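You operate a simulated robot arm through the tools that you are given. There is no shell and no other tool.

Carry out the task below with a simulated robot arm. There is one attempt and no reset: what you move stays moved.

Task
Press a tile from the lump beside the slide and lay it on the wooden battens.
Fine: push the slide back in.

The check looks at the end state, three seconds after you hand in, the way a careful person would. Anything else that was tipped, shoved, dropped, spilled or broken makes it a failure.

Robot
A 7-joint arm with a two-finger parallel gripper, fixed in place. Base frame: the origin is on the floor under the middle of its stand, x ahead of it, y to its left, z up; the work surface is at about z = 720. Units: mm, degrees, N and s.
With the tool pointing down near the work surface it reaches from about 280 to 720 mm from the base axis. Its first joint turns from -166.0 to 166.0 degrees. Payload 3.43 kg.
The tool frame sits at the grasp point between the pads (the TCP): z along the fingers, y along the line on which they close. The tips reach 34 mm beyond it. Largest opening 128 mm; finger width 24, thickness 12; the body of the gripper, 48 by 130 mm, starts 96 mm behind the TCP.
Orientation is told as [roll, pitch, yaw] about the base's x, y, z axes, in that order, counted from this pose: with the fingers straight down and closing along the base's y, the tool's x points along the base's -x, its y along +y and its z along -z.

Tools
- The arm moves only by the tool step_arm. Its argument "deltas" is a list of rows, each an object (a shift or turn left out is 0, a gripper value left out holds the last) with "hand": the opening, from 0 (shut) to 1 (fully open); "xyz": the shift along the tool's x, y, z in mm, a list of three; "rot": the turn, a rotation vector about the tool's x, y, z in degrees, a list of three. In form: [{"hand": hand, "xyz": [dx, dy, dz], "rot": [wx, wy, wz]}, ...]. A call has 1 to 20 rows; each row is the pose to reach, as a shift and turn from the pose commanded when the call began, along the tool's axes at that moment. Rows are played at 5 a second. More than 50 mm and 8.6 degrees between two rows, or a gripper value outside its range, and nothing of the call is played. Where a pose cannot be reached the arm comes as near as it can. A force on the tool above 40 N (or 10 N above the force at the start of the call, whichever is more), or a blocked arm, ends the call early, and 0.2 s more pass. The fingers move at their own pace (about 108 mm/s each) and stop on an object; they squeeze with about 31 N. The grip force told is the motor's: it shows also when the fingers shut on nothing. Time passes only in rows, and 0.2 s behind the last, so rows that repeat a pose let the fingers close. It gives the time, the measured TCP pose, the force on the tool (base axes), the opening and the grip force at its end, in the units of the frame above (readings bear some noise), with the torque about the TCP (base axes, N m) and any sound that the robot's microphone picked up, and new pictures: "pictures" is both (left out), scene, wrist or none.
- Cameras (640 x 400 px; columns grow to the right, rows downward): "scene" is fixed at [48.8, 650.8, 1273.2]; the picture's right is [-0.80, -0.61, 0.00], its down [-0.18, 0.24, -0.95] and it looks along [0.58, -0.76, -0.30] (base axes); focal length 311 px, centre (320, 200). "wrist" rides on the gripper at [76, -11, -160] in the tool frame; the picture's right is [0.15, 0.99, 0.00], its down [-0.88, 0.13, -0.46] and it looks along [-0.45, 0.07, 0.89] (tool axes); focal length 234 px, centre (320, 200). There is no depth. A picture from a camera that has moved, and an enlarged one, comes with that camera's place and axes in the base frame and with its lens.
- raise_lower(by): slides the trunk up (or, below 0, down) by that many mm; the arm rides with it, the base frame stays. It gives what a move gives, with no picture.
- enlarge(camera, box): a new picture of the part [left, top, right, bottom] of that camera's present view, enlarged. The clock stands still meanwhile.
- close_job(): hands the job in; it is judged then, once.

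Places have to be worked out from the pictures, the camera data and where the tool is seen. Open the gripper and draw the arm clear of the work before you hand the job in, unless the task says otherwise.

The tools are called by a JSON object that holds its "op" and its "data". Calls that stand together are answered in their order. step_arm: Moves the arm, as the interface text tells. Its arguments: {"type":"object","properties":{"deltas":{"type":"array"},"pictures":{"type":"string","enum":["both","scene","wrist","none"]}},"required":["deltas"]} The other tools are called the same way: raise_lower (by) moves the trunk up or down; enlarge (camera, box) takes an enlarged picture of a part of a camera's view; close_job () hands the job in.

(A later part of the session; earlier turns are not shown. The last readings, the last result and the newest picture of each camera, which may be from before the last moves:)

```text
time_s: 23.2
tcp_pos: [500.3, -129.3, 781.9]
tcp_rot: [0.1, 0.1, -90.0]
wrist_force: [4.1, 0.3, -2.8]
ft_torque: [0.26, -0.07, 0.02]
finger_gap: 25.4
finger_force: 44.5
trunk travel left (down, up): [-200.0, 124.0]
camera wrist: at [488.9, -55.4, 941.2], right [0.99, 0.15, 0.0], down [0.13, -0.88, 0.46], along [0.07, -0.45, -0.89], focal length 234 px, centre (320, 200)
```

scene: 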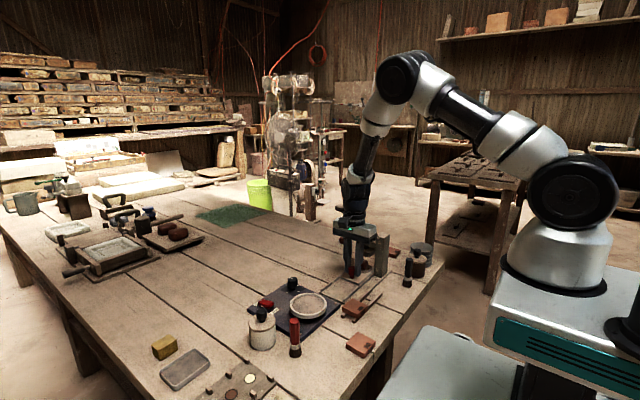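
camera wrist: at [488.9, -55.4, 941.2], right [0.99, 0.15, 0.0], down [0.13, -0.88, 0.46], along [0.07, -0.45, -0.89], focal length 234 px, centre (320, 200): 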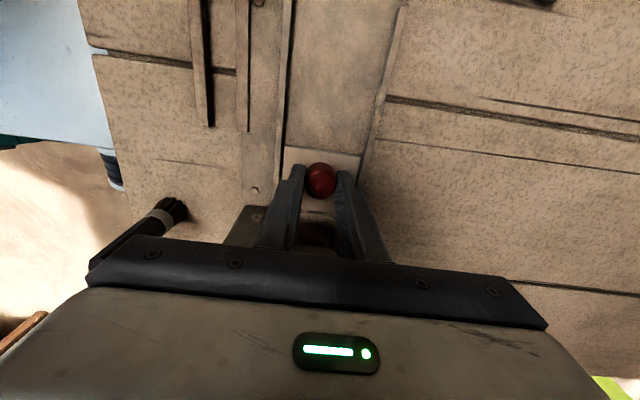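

The slide still follows. By geometry the ram centre is near y≈-197 to -200, which is about where the recess now is, so I'll nudge on a little to feel for the stop.

{"op": "step_arm", "data": {"deltas": [{"hand": 0.05, "xyz": [-1, 0, 0]}, {"hand": 0.05, "xyz": [-2, 0, 0]}, {"hand": 0.05, "xyz": [-2, 0, 0]}], "pictures": "none"}}

```text
time_s: 24.0
tcp_pos: [499.7, -131.4, 781.6]
tcp_rot: [0.0, 0.0, -90.0]
wrist_force: [4.6, 0.4, -0.8]
ft_torque: [-0.01, -0.05, -0.02]
finger_gap: 25.6
finger_force: 45.0
trunk travel left (down, up): [-200.0, 124.0]
```

{"op": "step_arm", "data": {"deltas": [{"hand": 0.05, "xyz": [-1, 0, 0]}, {"hand": 0.05, "xyz": [-2, 0, 0]}, {"hand": 0.05, "xyz": [-2, 0, 0]}], "pictures": "scene"}}

```text
time_s: 24.8
tcp_pos: [499.5, -132.9, 782.2]
tcp_rot: [0.0, 0.2, -89.9]
wrist_force: [4.1, 10.4, -0.7]
ft_torque: [-0.61, -0.13, 0.12]
finger_gap: 25.7
finger_force: 44.3
trunk travel left (down, up): [-200.0, 124.0]
```

scene: 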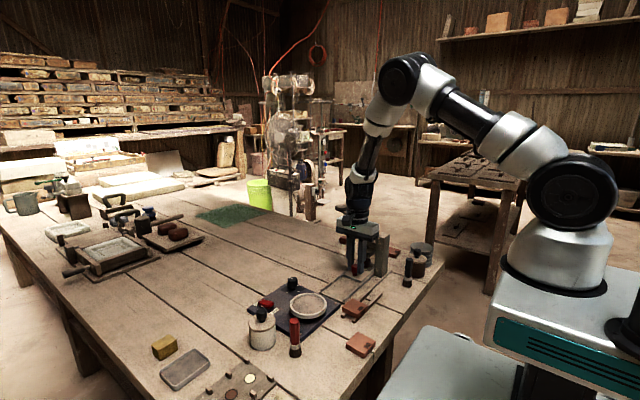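

A 10 N reaction along +y has appeared at y≈-133, which looks like the end stop (travel about 110 mm). I'll nudge 1 mm to confirm.

{"op": "step_arm", "data": {"deltas": [{"hand": 0.05, "xyz": [-1, 0, 0]}, {"hand": 0.05, "xyz": [-1, 0, 0]}], "pictures": "wrist"}}

```text
time_s: 25.4
tcp_pos: [499.8, -132.2, 780.9]
tcp_rot: [-0.1, 0.2, -89.9]
wrist_force: [4.8, 19.4, 0.2]
ft_torque: [0.1, -0.21, 0.04]
finger_gap: 25.3
finger_force: 45.2
trunk travel left (down, up): [-200.0, 124.0]
camera wrist: at [488.9, -58.2, 941.4], right [0.99, 0.15, 0.0], down [0.13, -0.88, 0.45], along [0.07, -0.45, -0.89], focal length 234 px, centre (320, 200)
```

wrist: 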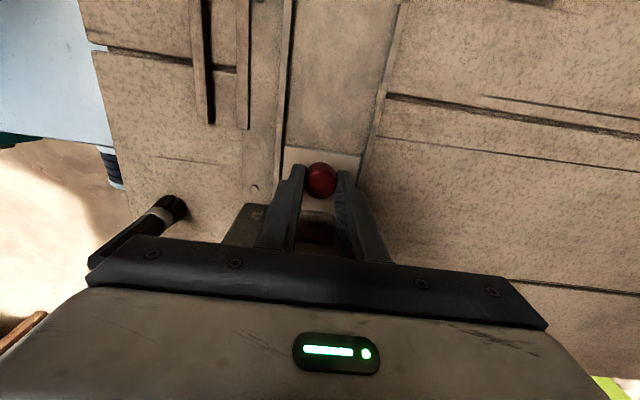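

The stop is confirmed at y≈-132 (19 N). I'll relieve the preload, open, rise clear and move to look at the lever knob.

{"op": "step_arm", "data": {"deltas": [{"hand": 0.05, "xyz": [2, 0, 0]}, {"hand": 0.3, "xyz": [2, 0, 0]}, {"hand": 0.4, "xyz": [2, 0, 0]}, {"hand": 0.4, "xyz": [2, 0, 0]}, {"hand": 0.4, "xyz": [2, 0, -15]}, {"hand": 0.4, "xyz": [2, 0, -40]}, {"hand": 0.4, "xyz": [2, 0, -70]}, {"hand": 0.4, "xyz": [6, 0, -100]}, {"hand": 0.4, "xyz": [10, 10, -135]}, {"hand": 0.6, "xyz": [12, 30, -170]}, {"hand": 0.8, "xyz": [12, 50, -205]}, {"hand": 1.0, "xyz": [12, 65, -240]}, {"hand": 1.0, "xyz": [12, 80, -278]}, {"hand": 1.0, "xyz": [12, 80, -278]}], "pictures": "both"}}

```text
time_s: 28.4
tcp_pos: [580.1, -123.0, 1059.8]
tcp_rot: [0.0, 0.0, -90.0]
wrist_force: [0.2, 0.1, 0.2]
ft_torque: [0.0, 0.01, 0.0]
finger_gap: 127.9
finger_force: 0.1
trunk travel left (down, up): [-200.0, 124.0]
camera wrist: at [568.8, -47.5, 1219.4], right [0.99, 0.15, 0.0], down [0.13, -0.88, 0.46], along [0.07, -0.45, -0.89], focal length 234 px, centre (320, 200)
```

scene: 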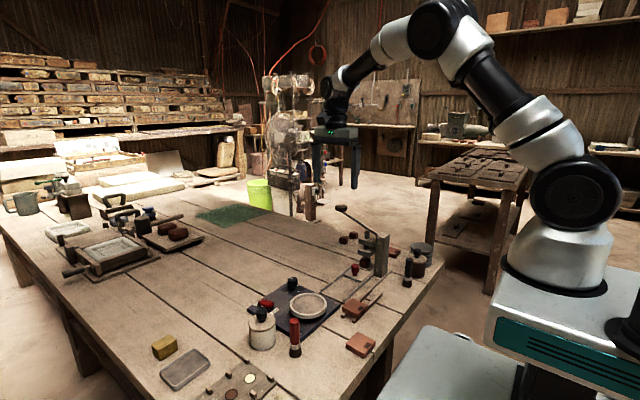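
wrist: 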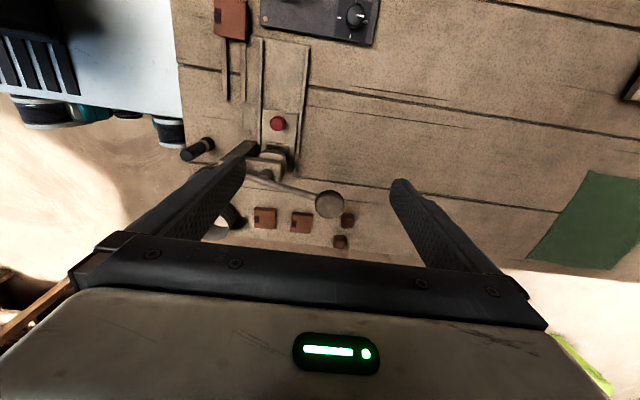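

{"op": "enlarge", "data": {"camera": "wrist", "box": [220, 90, 380, 240]}}

{"op": "enlarge", "data": {"camera": "scene", "box": [310, 190, 410, 300]}}

```text
2.67 times, centred on (300, 165) of wrist
camera zoom: at [568.8, -47.5, 1219.4], right [0.99, 0.15, 0.0], down [0.13, -0.88, 0.46], along [0.07, -0.45, -0.89], focal length 624 px, centre (373, 293)
```

zoom: 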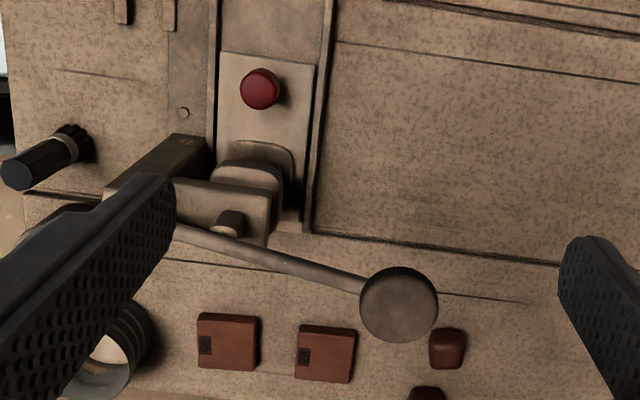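

```text
3.64 times, centred on (360, 245) of scene
camera zoom: at [48.8, 650.8, 1273.2], right [-0.8, -0.61, 0.0], down [-0.18, 0.24, -0.95], along [0.58, -0.76, -0.3], focal length 1131 px, centre (174, 36)
```

zoom: 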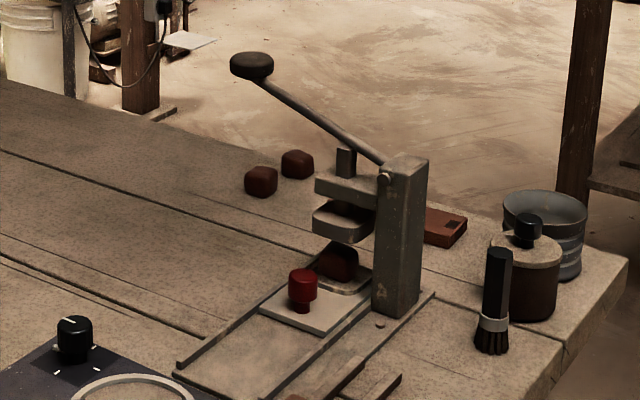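

Triangulated, the lever knob top is at about (606, -202, 925), 42 mm wide, with the pivot near (447, -197, 865). I'll shut the fingers and move above the knob at TCP z≈1010.

{"op": "step_arm", "data": {"deltas": [{"hand": 0.6, "xyz": [-20, 7, 5]}, {"hand": 0.3, "xyz": [-40, 14, 15]}, {"hand": 0, "xyz": [-60, 21, 30]}, {"hand": 0, "xyz": [-79, 28, 45]}, {"hand": 0, "xyz": [-79, 28, 50]}, {"hand": 0, "xyz": [-79, 28, 50]}], "pictures": "both"}}

```text
time_s: 29.8
tcp_pos: [608.0, -202.2, 1009.7]
tcp_rot: [-0.1, 0.1, -90.0]
wrist_force: [-0.7, 0.4, 0.9]
ft_torque: [-0.01, -0.01, -0.01]
finger_gap: 0.0
finger_force: 31.1
trunk travel left (down, up): [-200.0, 124.0]
camera wrist: at [596.9, -127.8, 1168.6], right [0.99, 0.15, 0.0], down [0.13, -0.88, 0.46], along [0.07, -0.45, -0.89], focal length 234 px, centre (320, 200)
```

scene: 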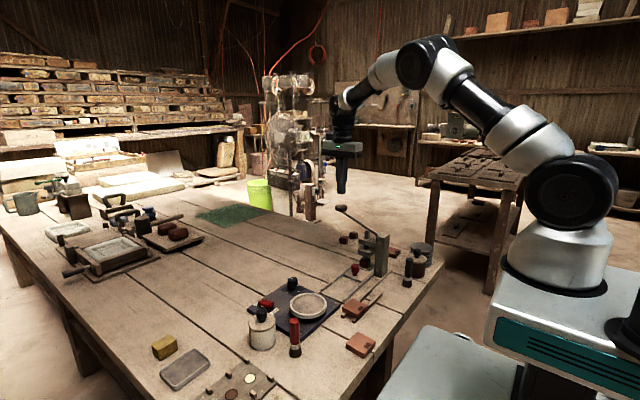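
wrist: 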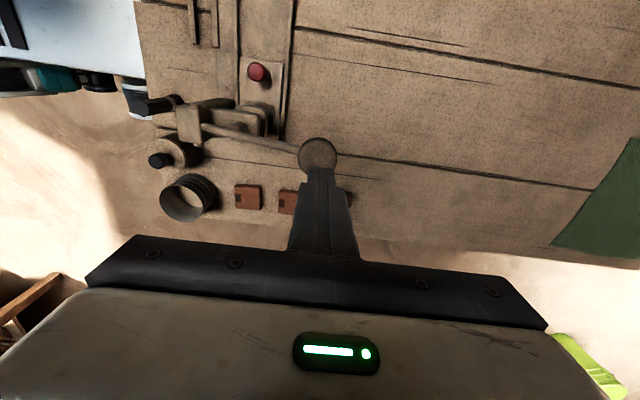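

{"op": "enlarge", "data": {"camera": "wrist", "box": [160, 50, 360, 210]}}

{"op": "enlarge", "data": {"camera": "scene", "box": [310, 160, 410, 260]}}

```text
2.50 times, centred on (260, 130) of wrist
camera zoom: at [596.9, -127.8, 1168.6], right [0.99, 0.15, 0.0], down [0.13, -0.88, 0.46], along [0.07, -0.45, -0.89], focal length 585 px, centre (470, 375)
```

zoom: 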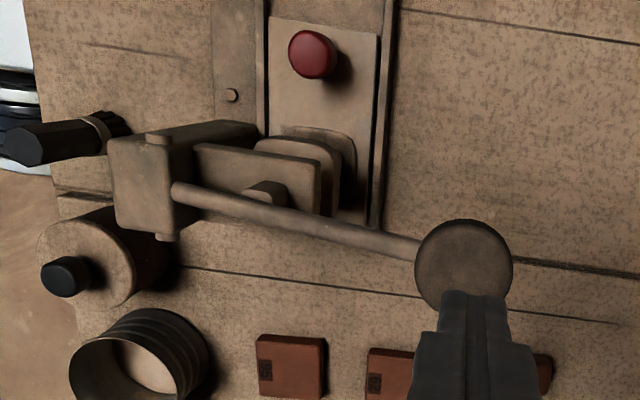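

```text
4.00 times, centred on (360, 210) of scene
camera zoom: at [48.8, 650.8, 1273.2], right [-0.8, -0.61, 0.0], down [-0.18, 0.24, -0.95], along [0.58, -0.76, -0.3], focal length 1244 px, centre (160, 160)
```

zoom: 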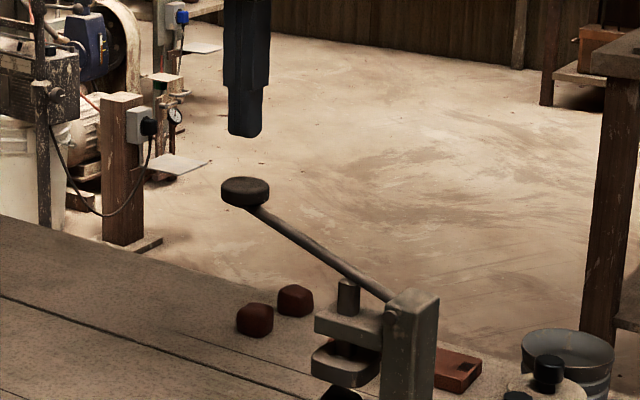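

The knob top refines to (605, -197.5, 930), and projecting the fingertips into both views matches what I see. I'll align to (609, -197.5), since the arc carries the knob slightly outward, and lower onto it.

{"op": "step_arm", "data": {"deltas": [{"hand": 0, "xyz": [4.5, 1, 15]}, {"hand": 0, "xyz": [4.5, 1, 30]}, {"hand": 0, "xyz": [4.5, 1, 42]}, {"hand": 0, "xyz": [4.5, 1, 50]}, {"hand": 0, "xyz": [4.5, 1, 58]}, {"hand": 0, "xyz": [4.5, 1, 58]}], "pictures": "both"}}

```text
time_s: 31.2
tcp_pos: [608.3, -197.6, 951.1]
tcp_rot: [0.0, 0.0, -90.0]
wrist_force: [1.2, -0.3, 1.0]
ft_torque: [0.01, -0.04, 0.01]
finger_gap: 0.0
finger_force: 31.1
trunk travel left (down, up): [-200.0, 124.0]
camera wrist: at [597.8, -123.1, 1111.1], right [0.99, 0.15, 0.0], down [0.13, -0.88, 0.46], along [0.07, -0.45, -0.89], focal length 234 px, centre (320, 200)
```

scene: 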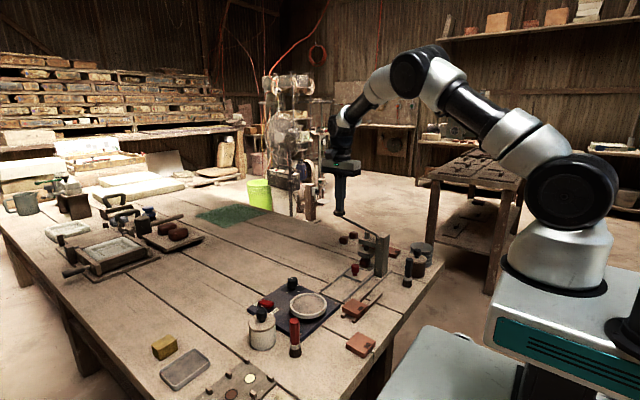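
wrist: 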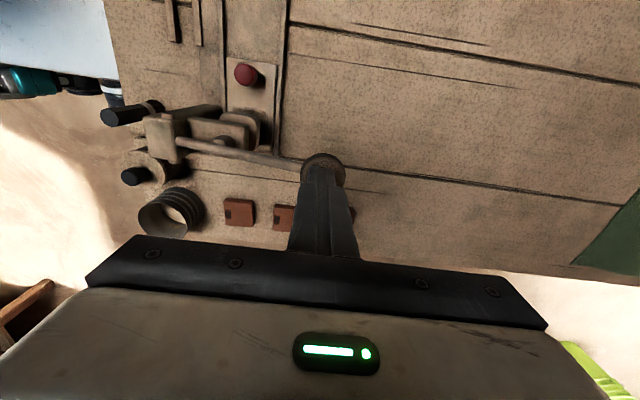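

{"op": "enlarge", "data": {"camera": "scene", "box": [310, 180, 410, 280]}}

{"op": "enlarge", "data": {"camera": "wrist", "box": [180, 50, 380, 210]}}

```text
4.00 times, centred on (360, 230) of scene
camera zoom: at [48.8, 650.8, 1273.2], right [-0.8, -0.61, 0.0], down [-0.18, 0.24, -0.95], along [0.58, -0.76, -0.3], focal length 1244 px, centre (160, 80)
```

zoom: 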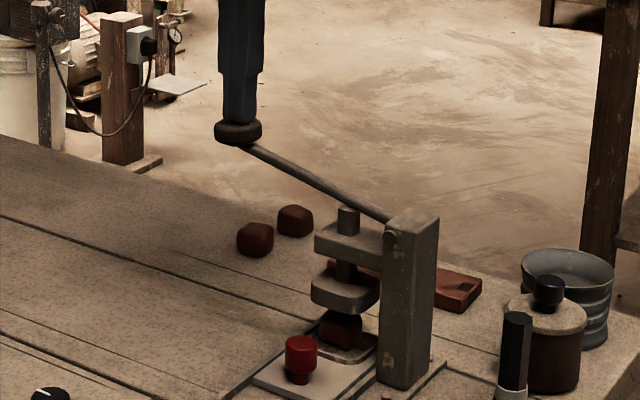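

```text
2.50 times, centred on (280, 130) of wrist
camera zoom: at [597.8, -123.1, 1111.1], right [0.99, 0.15, 0.0], down [0.13, -0.88, 0.46], along [0.07, -0.45, -0.89], focal length 585 px, centre (420, 375)
```

zoom: 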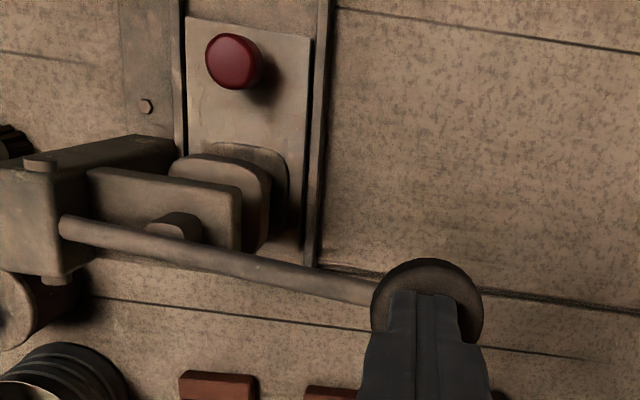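

The fingers are on the knob centre, and the lever and ram are already moving down with little force. The pad is close to the lump, so I'll keep pressing in steps and watch the force.

{"op": "step_arm", "data": {"deltas": [{"hand": 0, "xyz": [0, 0, 7]}, {"hand": 0, "xyz": [0, 0, 14]}, {"hand": 0, "xyz": [0, 0, 21]}, {"hand": 0, "xyz": [0, 0, 28]}, {"hand": 0, "xyz": [0, 0, 28]}], "pictures": "both"}}

```text
time_s: 32.4
tcp_pos: [608.7, -197.5, 922.7]
tcp_rot: [-0.1, 0.0, -90.0]
wrist_force: [0.8, 0.1, 0.8]
ft_torque: [0.0, -0.04, -0.01]
finger_gap: 0.1
finger_force: 31.0
trunk travel left (down, up): [-200.0, 124.0]
camera wrist: at [597.7, -122.8, 1083.2], right [0.99, 0.15, 0.0], down [0.13, -0.88, 0.46], along [0.07, -0.45, -0.89], focal length 234 px, centre (320, 200)
```

scene: 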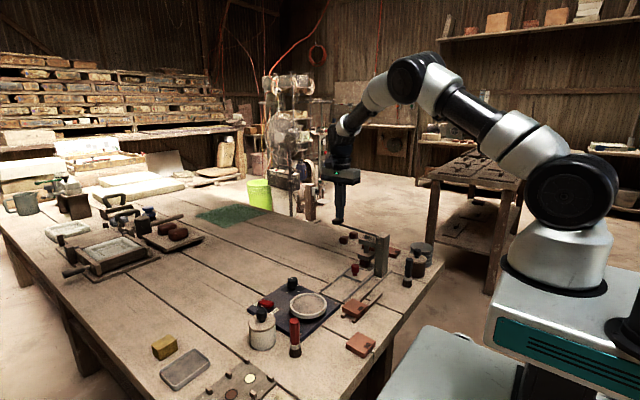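
wrist: 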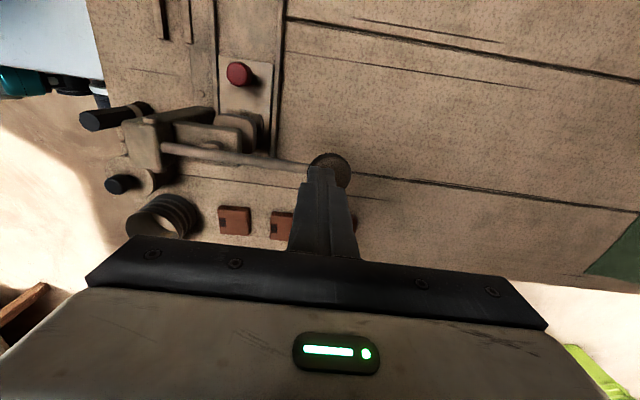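

{"op": "enlarge", "data": {"camera": "scene", "box": [310, 190, 410, 290]}}

{"op": "enlarge", "data": {"camera": "wrist", "box": [160, 50, 380, 210]}}

```text
4.00 times, centred on (360, 240) of scene
camera zoom: at [48.8, 650.8, 1273.2], right [-0.8, -0.61, 0.0], down [-0.18, 0.24, -0.95], along [0.58, -0.76, -0.3], focal length 1244 px, centre (160, 40)
```

zoom: 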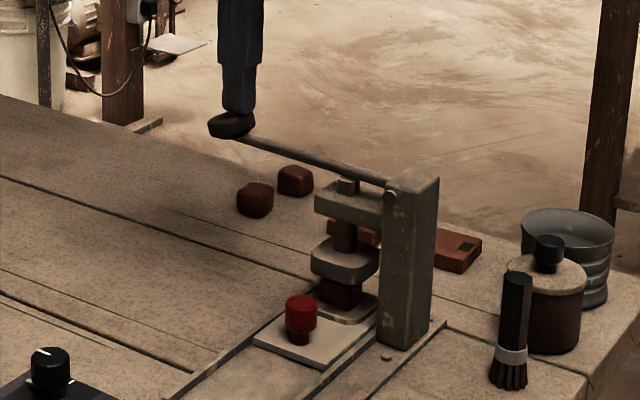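

```text
2.50 times, centred on (270, 130) of wrist
camera zoom: at [597.7, -122.8, 1083.2], right [0.99, 0.15, 0.0], down [0.13, -0.88, 0.46], along [0.07, -0.45, -0.89], focal length 585 px, centre (445, 375)
```

zoom: 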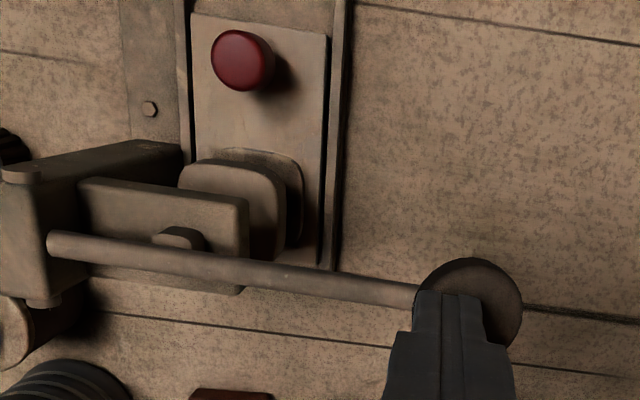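

The pad is just reaching the lump; the knob has swung outward to x≈617. I'll shift 6 mm outward and continue pressing.

{"op": "step_arm", "data": {"deltas": [{"hand": 0, "xyz": [1, 3, 5]}, {"hand": 0, "xyz": [1, 6, 10]}, {"hand": 0, "xyz": [1, 6, 15]}, {"hand": 0, "xyz": [1, 6, 20]}, {"hand": 0, "xyz": [1, 6, 20]}], "pictures": "both"}}

```text
time_s: 33.6
tcp_pos: [615.5, -196.1, 903.7]
tcp_rot: [0.2, 0.1, -89.9]
wrist_force: [3.9, 0.0, 10.7]
ft_torque: [0.01, -0.04, 0.0]
finger_gap: 0.0
finger_force: 30.3
trunk travel left (down, up): [-200.0, 124.0]
camera wrist: at [603.8, -121.6, 1064.5], right [0.99, 0.15, 0.0], down [0.13, -0.88, 0.46], along [0.07, -0.45, -0.89], focal length 234 px, centre (320, 200)
```

scene: 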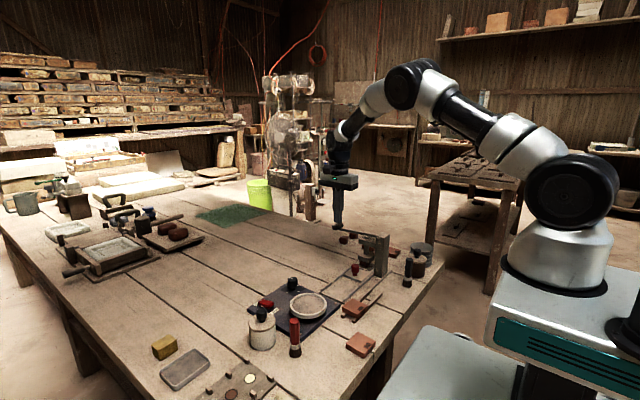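
wrist: 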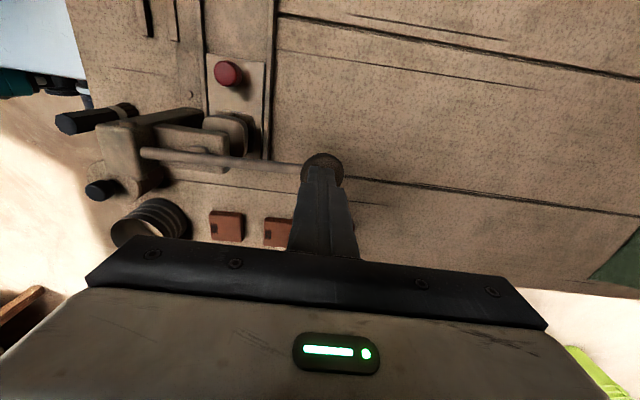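

Force is up to about 11 N, so the lump is being pressed. I'll continue down.

{"op": "step_arm", "data": {"deltas": [{"hand": 0, "xyz": [0, 0, 5]}, {"hand": 0, "xyz": [0, 0, 10]}, {"hand": 0, "xyz": [0, 0, 15]}, {"hand": 0, "xyz": [0, 0, 20]}, {"hand": 0, "xyz": [0, 0, 20]}], "pictures": "both"}}

```text
time_s: 34.8
tcp_pos: [614.6, -196.1, 883.1]
tcp_rot: [0.1, 0.0, -90.0]
wrist_force: [13.1, -1.9, 9.1]
ft_torque: [-0.08, -0.34, 0.04]
finger_gap: 0.0
finger_force: 31.3
trunk travel left (down, up): [-200.0, 124.0]
camera wrist: at [603.9, -121.6, 1043.2], right [0.99, 0.15, 0.0], down [0.13, -0.88, 0.46], along [0.07, -0.45, -0.89], focal length 234 px, centre (320, 200)
```

scene: 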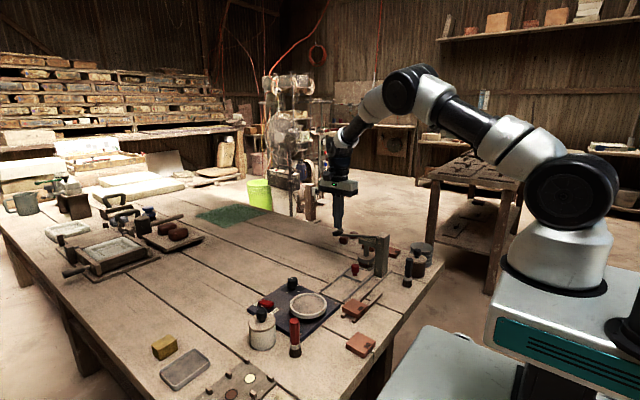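
wrist: 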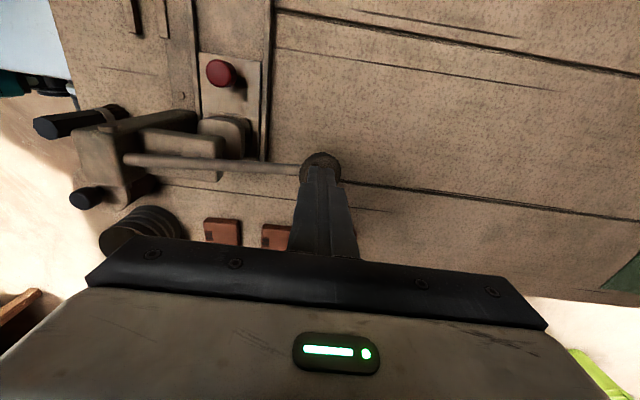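

{"op": "enlarge", "data": {"camera": "scene", "box": [310, 200, 410, 300]}}

{"op": "enlarge", "data": {"camera": "wrist", "box": [140, 50, 380, 210]}}

```text
4.00 times, centred on (360, 250) of scene
camera zoom: at [48.8, 650.8, 1273.2], right [-0.8, -0.61, 0.0], down [-0.18, 0.24, -0.95], along [0.58, -0.76, -0.3], focal length 1244 px, centre (160, 0)
```

zoom: 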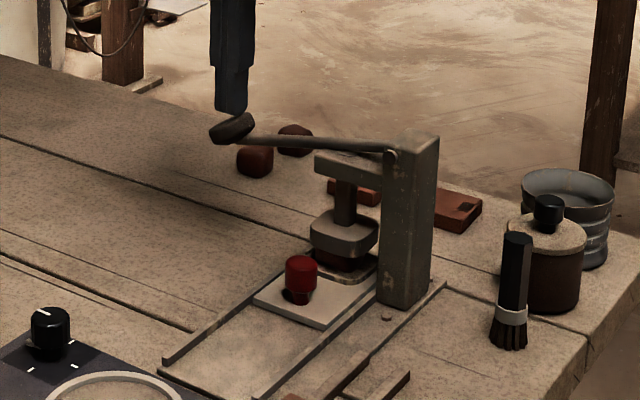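

```text
2.50 times, centred on (260, 130) of wrist
camera zoom: at [603.9, -121.6, 1043.2], right [0.99, 0.15, 0.0], down [0.13, -0.88, 0.46], along [0.07, -0.45, -0.89], focal length 585 px, centre (470, 375)
```

zoom: 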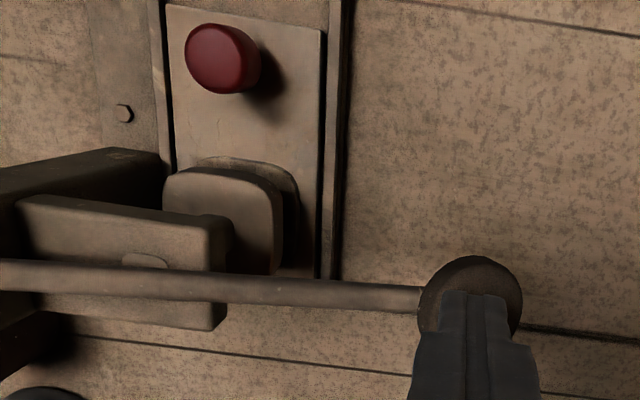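

The pad is squashing the lump, and the lever is just past horizontal. I'll continue in 4 mm steps.

{"op": "step_arm", "data": {"deltas": [{"hand": 0, "xyz": [0, 0, 4]}, {"hand": 0, "xyz": [0, 0, 8]}, {"hand": 0, "xyz": [0, 0, 12]}, {"hand": 0, "xyz": [0, 0, 16]}, {"hand": 0, "xyz": [0, 0, 16]}], "pictures": "both"}}

```text
time_s: 36.0
tcp_pos: [614.0, -196.0, 868.3]
tcp_rot: [-0.1, 0.1, -90.0]
wrist_force: [0.2, -0.6, 11.2]
ft_torque: [0.0, 0.12, 0.02]
finger_gap: 0.1
finger_force: 30.5
trunk travel left (down, up): [-200.0, 124.0]
camera wrist: at [602.8, -121.7, 1027.4], right [0.99, 0.15, 0.0], down [0.13, -0.88, 0.46], along [0.06, -0.45, -0.89], focal length 234 px, centre (320, 200)
```

scene: 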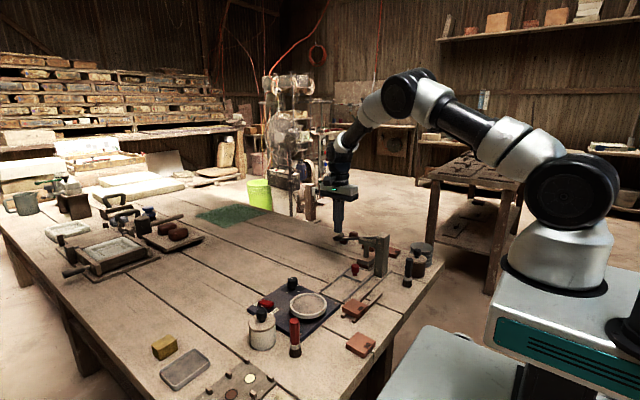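
wrist: 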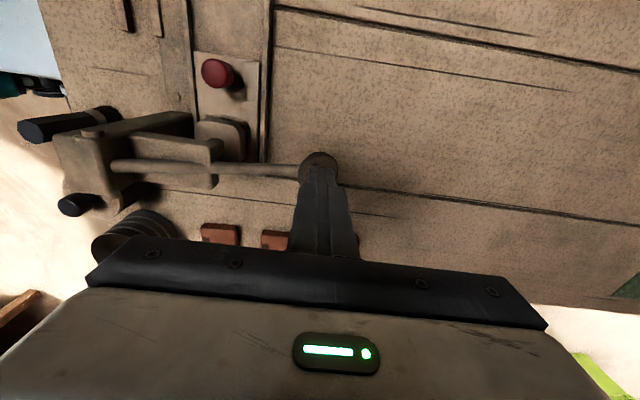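

{"op": "enlarge", "data": {"camera": "scene", "box": [310, 200, 410, 300]}}

{"op": "enlarge", "data": {"camera": "wrist", "box": [140, 50, 380, 210]}}

```text
4.00 times, centred on (360, 250) of scene
camera zoom: at [48.8, 650.8, 1273.2], right [-0.8, -0.61, 0.0], down [-0.18, 0.24, -0.95], along [0.58, -0.76, -0.3], focal length 1244 px, centre (160, 0)
```

zoom: 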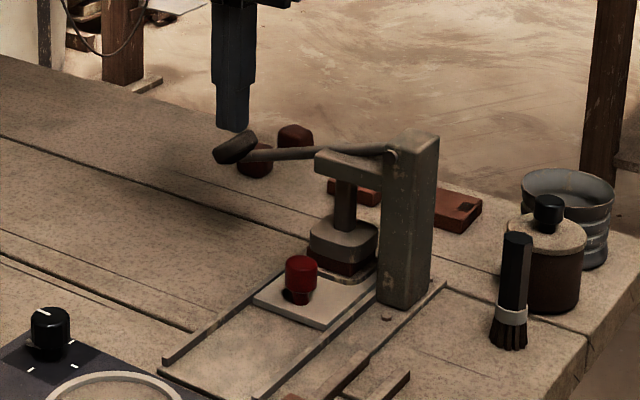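

```text
2.50 times, centred on (260, 130) of wrist
camera zoom: at [602.8, -121.7, 1027.4], right [0.99, 0.15, 0.0], down [0.13, -0.88, 0.46], along [0.06, -0.45, -0.89], focal length 585 px, centre (470, 375)
```

zoom: 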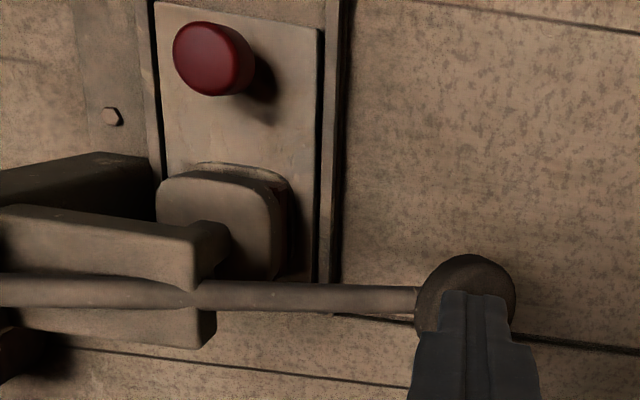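

The clay under the pad has widened into a slab. I'll continue pressing until there's a firm stop.

{"op": "step_arm", "data": {"deltas": [{"hand": 0, "xyz": [0, -1, 4]}, {"hand": 0, "xyz": [0, -2, 8]}, {"hand": 0, "xyz": [0, -2, 12]}, {"hand": 0, "xyz": [0, -2, 16]}, {"hand": 0, "xyz": [0, -2, 16]}], "pictures": "both"}}

```text
time_s: 36.9
tcp_pos: [616.0, -198.0, 860.7]
tcp_rot: [0.5, -0.2, -90.0]
wrist_force: [2.0, 1.9, 12.9]
ft_torque: [0.11, 0.11, 0.02]
finger_gap: 0.3
finger_force: 30.9
trunk travel left (down, up): [-200.0, 124.0]
stopped in row 4: the force on the tool passed its limit at 43 N (the readings are from after the stop); the commanded pose is now the measured one
camera wrist: at [603.4, -121.8, 1020.4], right [0.99, 0.15, 0.01], down [0.13, -0.88, 0.46], along [0.08, -0.45, -0.89], focal length 234 px, centre (320, 200)
```

scene: 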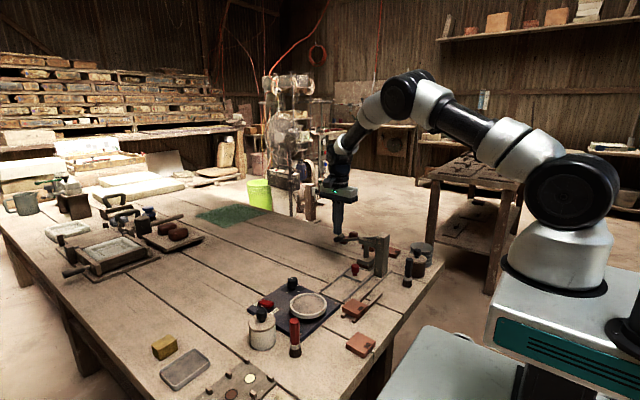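
wrist: 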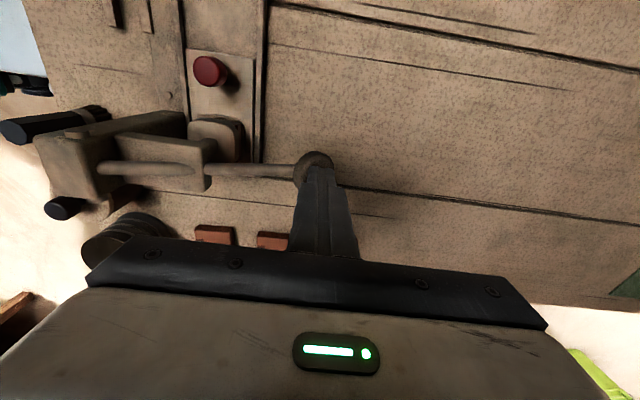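

{"op": "enlarge", "data": {"camera": "scene", "box": [320, 215, 400, 295]}}

{"op": "enlarge", "data": {"camera": "wrist", "box": [140, 50, 380, 210]}}

```text
5.00 times, centred on (360, 255) of scene
camera zoom: at [48.8, 650.8, 1273.2], right [-0.8, -0.61, 0.0], down [-0.18, 0.24, -0.95], along [0.58, -0.76, -0.3], focal length 1555 px, centre (120, -75)
```

zoom: 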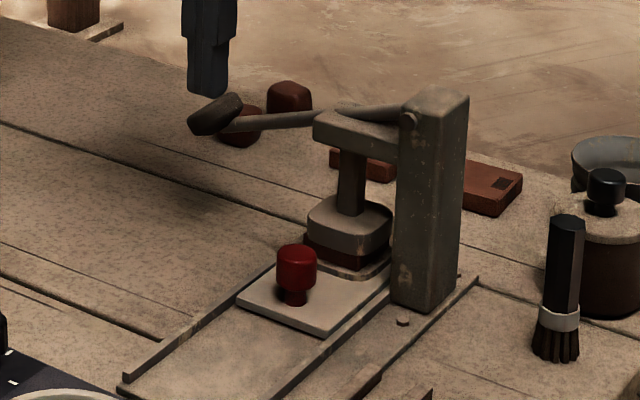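

```text
2.50 times, centred on (260, 130) of wrist
camera zoom: at [603.4, -121.8, 1020.4], right [0.99, 0.15, 0.01], down [0.13, -0.88, 0.46], along [0.08, -0.45, -0.89], focal length 585 px, centre (470, 375)
```

zoom: 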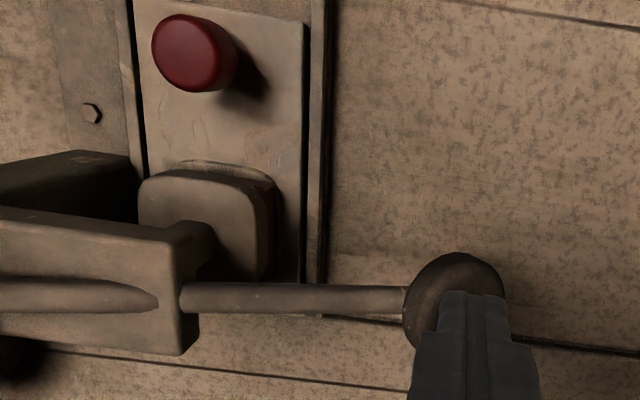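

The clay now spans the pad's full width as a slab. The force peaked at 43 N; I'll press again to see whether it's a firm stop.

{"op": "step_arm", "data": {"deltas": [{"hand": 0, "xyz": [0, -1, 2]}, {"hand": 0, "xyz": [0, -1, 4]}, {"hand": 0, "xyz": [0, -1, 6]}, {"hand": 0, "xyz": [0, -1, 8]}, {"hand": 0, "xyz": [0, -1, 8]}], "pictures": "none"}}

```text
time_s: 37.7
tcp_pos: [618.5, -196.8, 860.6]
tcp_rot: [1.1, -0.3, -90.0]
wrist_force: [2.2, 1.4, 12.7]
ft_torque: [0.1, 0.05, -0.02]
finger_gap: 0.0
finger_force: 31.0
trunk travel left (down, up): [-200.0, 124.0]
stopped in row 4: the force on the tool passed its limit at 41 N (the readings are from after the stop); the commanded pose is now the measured one
```

The height held at 860.6 under about 41 N while the tip crept outward on the tilted knob, so this seems to be the bottom. I'll recentre and straighten the tool, then press once more to be sure the tile is fully formed.

{"op": "step_arm", "data": {"deltas": [{"hand": 0, "xyz": [0, 0, -6], "rot": [0.3, -1.1, 0]}, {"hand": 0, "xyz": [0, -7, -6], "rot": [0.3, -1.1, 0]}, {"hand": 0, "xyz": [0, -7, -6], "rot": [0.3, -1.1, 0]}], "pictures": "both"}}

```text
time_s: 38.5
tcp_pos: [615.0, -196.9, 864.5]
tcp_rot: [1.3, -1.4, -89.9]
wrist_force: [31.9, 2.0, 4.8]
ft_torque: [0.09, -1.07, -0.3]
finger_gap: 0.0
finger_force: 31.0
trunk travel left (down, up): [-200.0, 124.0]
camera wrist: at [600.9, -117.9, 1021.9], right [0.99, 0.15, 0.02], down [0.12, -0.87, 0.48], along [0.09, -0.47, -0.88], focal length 234 px, centre (320, 200)
```

scene: 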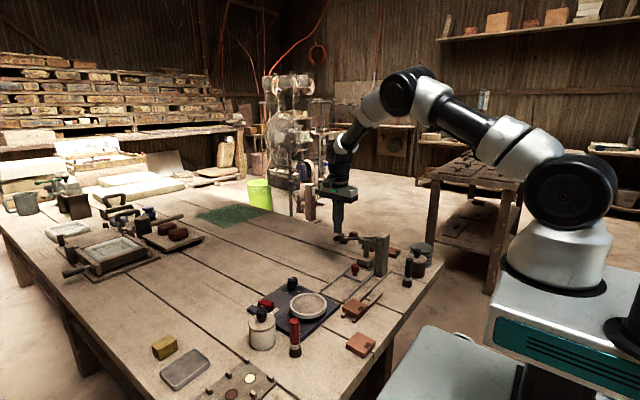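
wrist: 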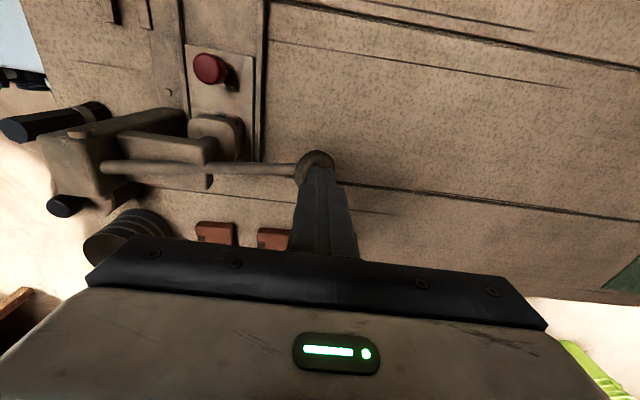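

There's a 32 N side load in x, so the tips have slid to the knob's outer edge. I'll look closely before lifting clear.

{"op": "enlarge", "data": {"camera": "wrist", "box": [240, 110, 380, 210]}}

{"op": "enlarge", "data": {"camera": "scene", "box": [320, 200, 400, 280]}}

```text
4.00 times, centred on (310, 160) of wrist
camera zoom: at [600.9, -117.9, 1021.9], right [0.99, 0.15, 0.02], down [0.12, -0.87, 0.48], along [0.09, -0.47, -0.88], focal length 937 px, centre (360, 360)
```

zoom: 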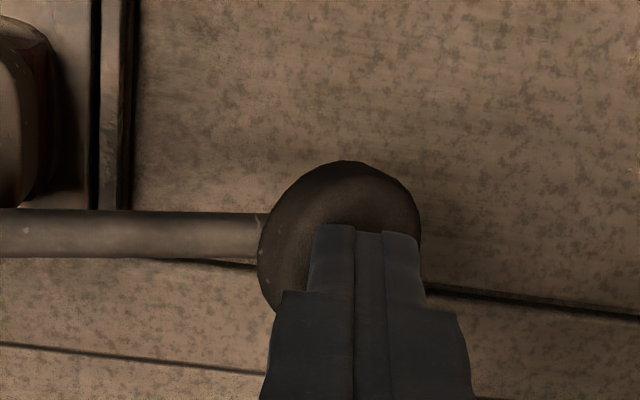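

```text
5.00 times, centred on (360, 240) of scene
camera zoom: at [48.8, 650.8, 1273.2], right [-0.8, -0.61, 0.0], down [-0.18, 0.24, -0.95], along [0.58, -0.76, -0.3], focal length 1555 px, centre (120, 0)
```

zoom: 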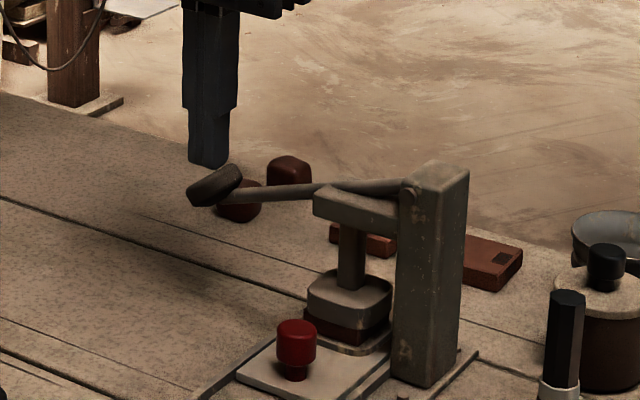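

The tips sit on the outer half of the tilted knob. I'll lift off, straighten the tool, recentre to x≈606 and see how the lever behaves.

{"op": "step_arm", "data": {"deltas": [{"hand": 0, "xyz": [0, 4, -4], "rot": [0.6, 0.7, 0]}, {"hand": 0, "xyz": [0, 2, -14], "rot": [1.3, 1.4, 0]}, {"hand": 0, "xyz": [0, -4, -26], "rot": [1.3, 1.4, 0]}, {"hand": 0, "xyz": [0, -8, -36], "rot": [1.3, 1.4, 0]}, {"hand": 0, "xyz": [0, -8, -36], "rot": [1.3, 1.4, 0]}], "pictures": "both"}}

```text
time_s: 39.7
tcp_pos: [600.8, -196.4, 898.1]
tcp_rot: [-1.0, 0.1, -90.0]
wrist_force: [-1.7, -2.1, 1.6]
ft_torque: [-0.07, 0.02, -0.01]
finger_gap: 0.1
finger_force: 30.9
trunk travel left (down, up): [-200.0, 124.0]
camera wrist: at [591.5, -122.5, 1058.8], right [0.99, 0.15, -0.01], down [0.14, -0.88, 0.45], along [0.05, -0.45, -0.89], focal length 234 px, centre (320, 200)
```

scene: 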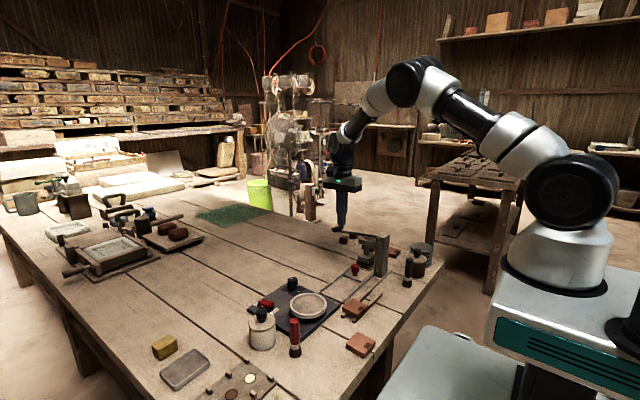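
wrist: 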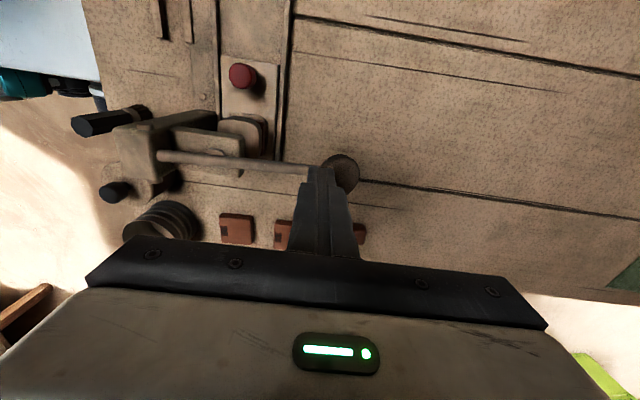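

{"op": "enlarge", "data": {"camera": "scene", "box": [320, 200, 400, 280]}}

{"op": "enlarge", "data": {"camera": "wrist", "box": [140, 50, 380, 210]}}

```text
5.00 times, centred on (360, 240) of scene
camera zoom: at [48.8, 650.8, 1273.2], right [-0.8, -0.61, 0.0], down [-0.18, 0.24, -0.95], along [0.58, -0.76, -0.3], focal length 1555 px, centre (120, 0)
```

zoom: 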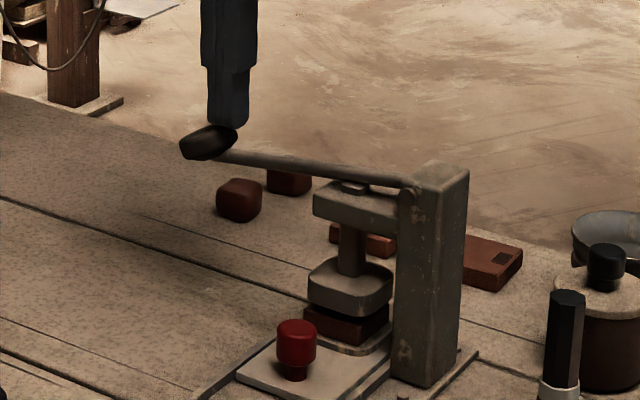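

```text
2.50 times, centred on (260, 130) of wrist
camera zoom: at [591.5, -122.5, 1058.8], right [0.99, 0.15, -0.01], down [0.14, -0.88, 0.45], along [0.05, -0.45, -0.89], focal length 585 px, centre (470, 375)
```

zoom: 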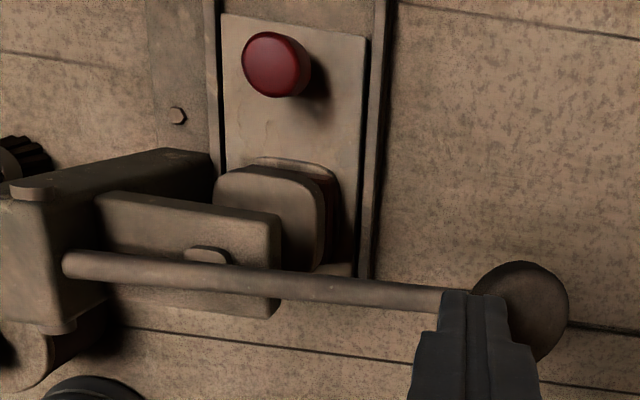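

The lever is sprung and follows upward, and a flat rectangular tile now sits in the mould under the pad. I'll rise steadily so the lever returns gently to its top.

{"op": "step_arm", "data": {"deltas": [{"hand": 0, "xyz": [0, 6, -8], "rot": [-0.5, 0, 0]}, {"hand": 0, "xyz": [0, 8, -16], "rot": [-1.0, 0, 0]}, {"hand": 0, "xyz": [0, 8, -24], "rot": [-1.0, 0, 0]}, {"hand": 0, "xyz": [0, 8, -32], "rot": [-1.0, 0, 0]}, {"hand": 0, "xyz": [0, 8, -40], "rot": [-1.0, 0, 0]}, {"hand": 0, "xyz": [0, 8, -48], "rot": [-1.0, 0, 0]}, {"hand": 0, "xyz": [0, 8, -58], "rot": [-1.0, 0, 0]}, {"hand": 0, "xyz": [0, 8, -70], "rot": [-1.0, 0, 0]}, {"hand": 0, "xyz": [0, 8, -90], "rot": [-1.0, 0, 0]}, {"hand": 0, "xyz": [0, 8, -115], "rot": [-1.0, 0, 0]}, {"hand": 0, "xyz": [0, 8, -115], "rot": [-1.0, 0, 0]}], "pictures": "both"}}

```text
time_s: 42.1
tcp_pos: [611.0, -197.3, 1015.3]
tcp_rot: [0.3, 0.0, -90.0]
wrist_force: [-1.1, 0.1, 0.2]
ft_torque: [0.02, 0.01, -0.02]
finger_gap: 0.0
finger_force: 30.5
trunk travel left (down, up): [-200.0, 124.0]
camera wrist: at [599.6, -122.5, 1173.9], right [0.99, 0.15, 0.0], down [0.13, -0.88, 0.46], along [0.07, -0.45, -0.89], focal length 234 px, centre (320, 200)
```

scene: 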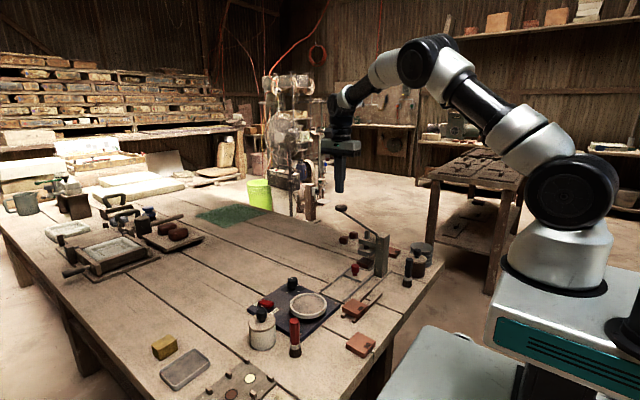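
wrist: 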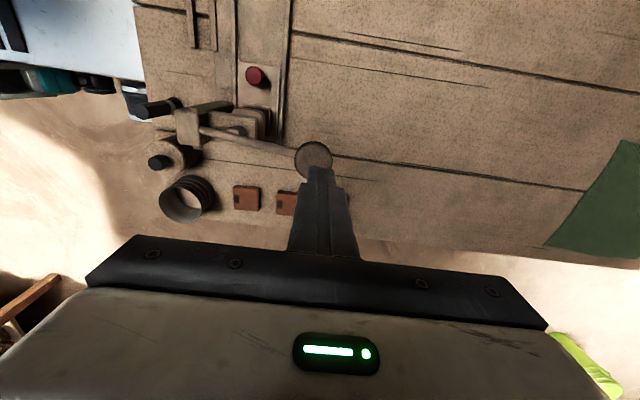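

{"op": "enlarge", "data": {"camera": "scene", "box": [320, 200, 420, 300]}}

{"op": "enlarge", "data": {"camera": "wrist", "box": [160, 50, 360, 190]}}

```text
4.00 times, centred on (370, 250) of scene
camera zoom: at [48.8, 650.8, 1273.2], right [-0.8, -0.61, 0.0], down [-0.18, 0.24, -0.95], along [0.58, -0.76, -0.3], focal length 1244 px, centre (120, 0)
```

zoom: 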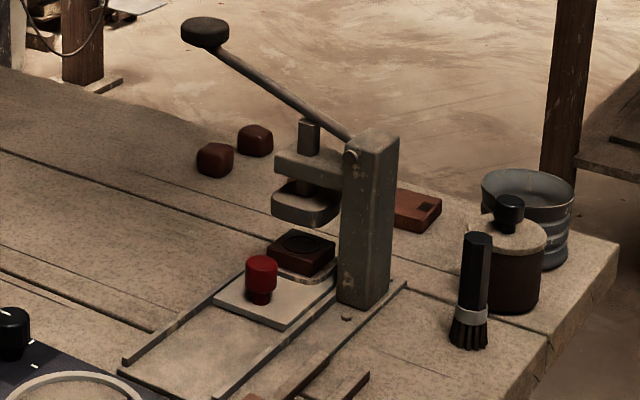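

```text
2.86 times, centred on (260, 120) of wrist
camera zoom: at [599.6, -122.5, 1173.9], right [0.99, 0.15, 0.0], down [0.13, -0.88, 0.46], along [0.07, -0.45, -0.89], focal length 669 px, centre (491, 429)
```

zoom: 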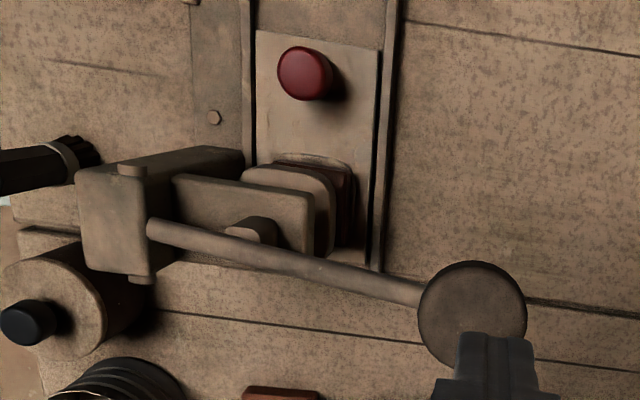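

The tile is formed with a round stamp on top, and the lever is back at its top. Next I'll return to the slide knob at (500, -132) with the fingers partly open.

{"op": "step_arm", "data": {"deltas": [{"hand": 0, "xyz": [25, 0, -5]}, {"hand": 0.2, "xyz": [50, -15, -5]}, {"hand": 0.4, "xyz": [65, -40, 5]}, {"hand": 0.4, "xyz": [65, -65, 30]}, {"hand": 0.4, "xyz": [65, -90, 65]}, {"hand": 0.4, "xyz": [65, -111, 100]}, {"hand": 0.4, "xyz": [65, -111, 140]}, {"hand": 0.4, "xyz": [65, -111, 170]}, {"hand": 0.4, "xyz": [65, -111, 190]}, {"hand": 0.4, "xyz": [65, -111, 190]}], "pictures": "both"}}

```text
time_s: 44.3
tcp_pos: [500.3, -131.9, 823.7]
tcp_rot: [0.2, 0.2, -90.0]
wrist_force: [-0.2, -0.2, 0.1]
ft_torque: [-0.01, 0.01, 0.0]
finger_gap: 51.1
finger_force: 0.1
trunk travel left (down, up): [-200.0, 124.0]
camera wrist: at [488.7, -57.3, 983.3], right [0.99, 0.15, 0.01], down [0.13, -0.88, 0.46], along [0.07, -0.45, -0.89], focal length 234 px, centre (320, 200)
```

scene: 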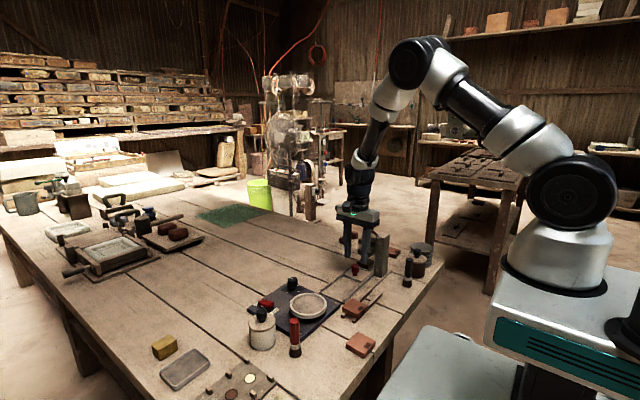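
wrist: 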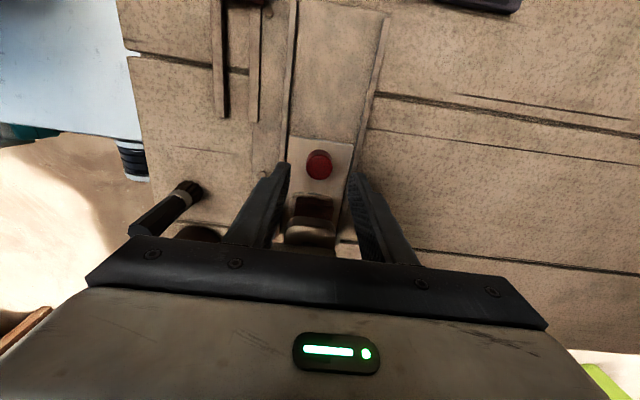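

The knob lies between the fingers. I'll lower 42 mm and close on it.

{"op": "step_arm", "data": {"deltas": [{"hand": 0.4, "xyz": [1, 0, 15]}, {"hand": 0.4, "xyz": [1, 0, 30]}, {"hand": 0.4, "xyz": [1, 0, 42]}, {"hand": 0.4, "xyz": [1, 0, 42]}, {"hand": 0.2, "xyz": [1, 0, 42]}, {"hand": 0.05, "xyz": [1, 0, 42]}, {"hand": 0.05, "xyz": [1, 0, 42]}, {"hand": 0.05, "xyz": [1, 0, 42]}], "pictures": "wrist"}}

```text
time_s: 46.1
tcp_pos: [499.4, -129.8, 780.5]
tcp_rot: [0.1, 0.1, -90.0]
wrist_force: [-13.7, 0.8, -1.3]
ft_torque: [0.11, 0.41, -0.02]
finger_gap: 25.6
finger_force: 45.3
trunk travel left (down, up): [-200.0, 124.0]
camera wrist: at [488.6, -56.4, 941.2], right [0.99, 0.15, 0.0], down [0.13, -0.88, 0.45], along [0.07, -0.45, -0.89], focal length 234 px, centre (320, 200)
```

wrist: 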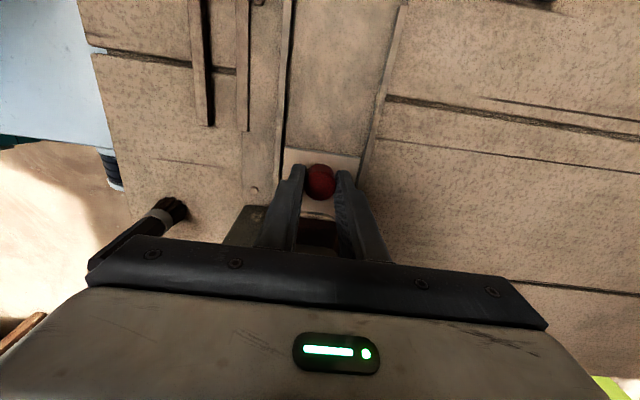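

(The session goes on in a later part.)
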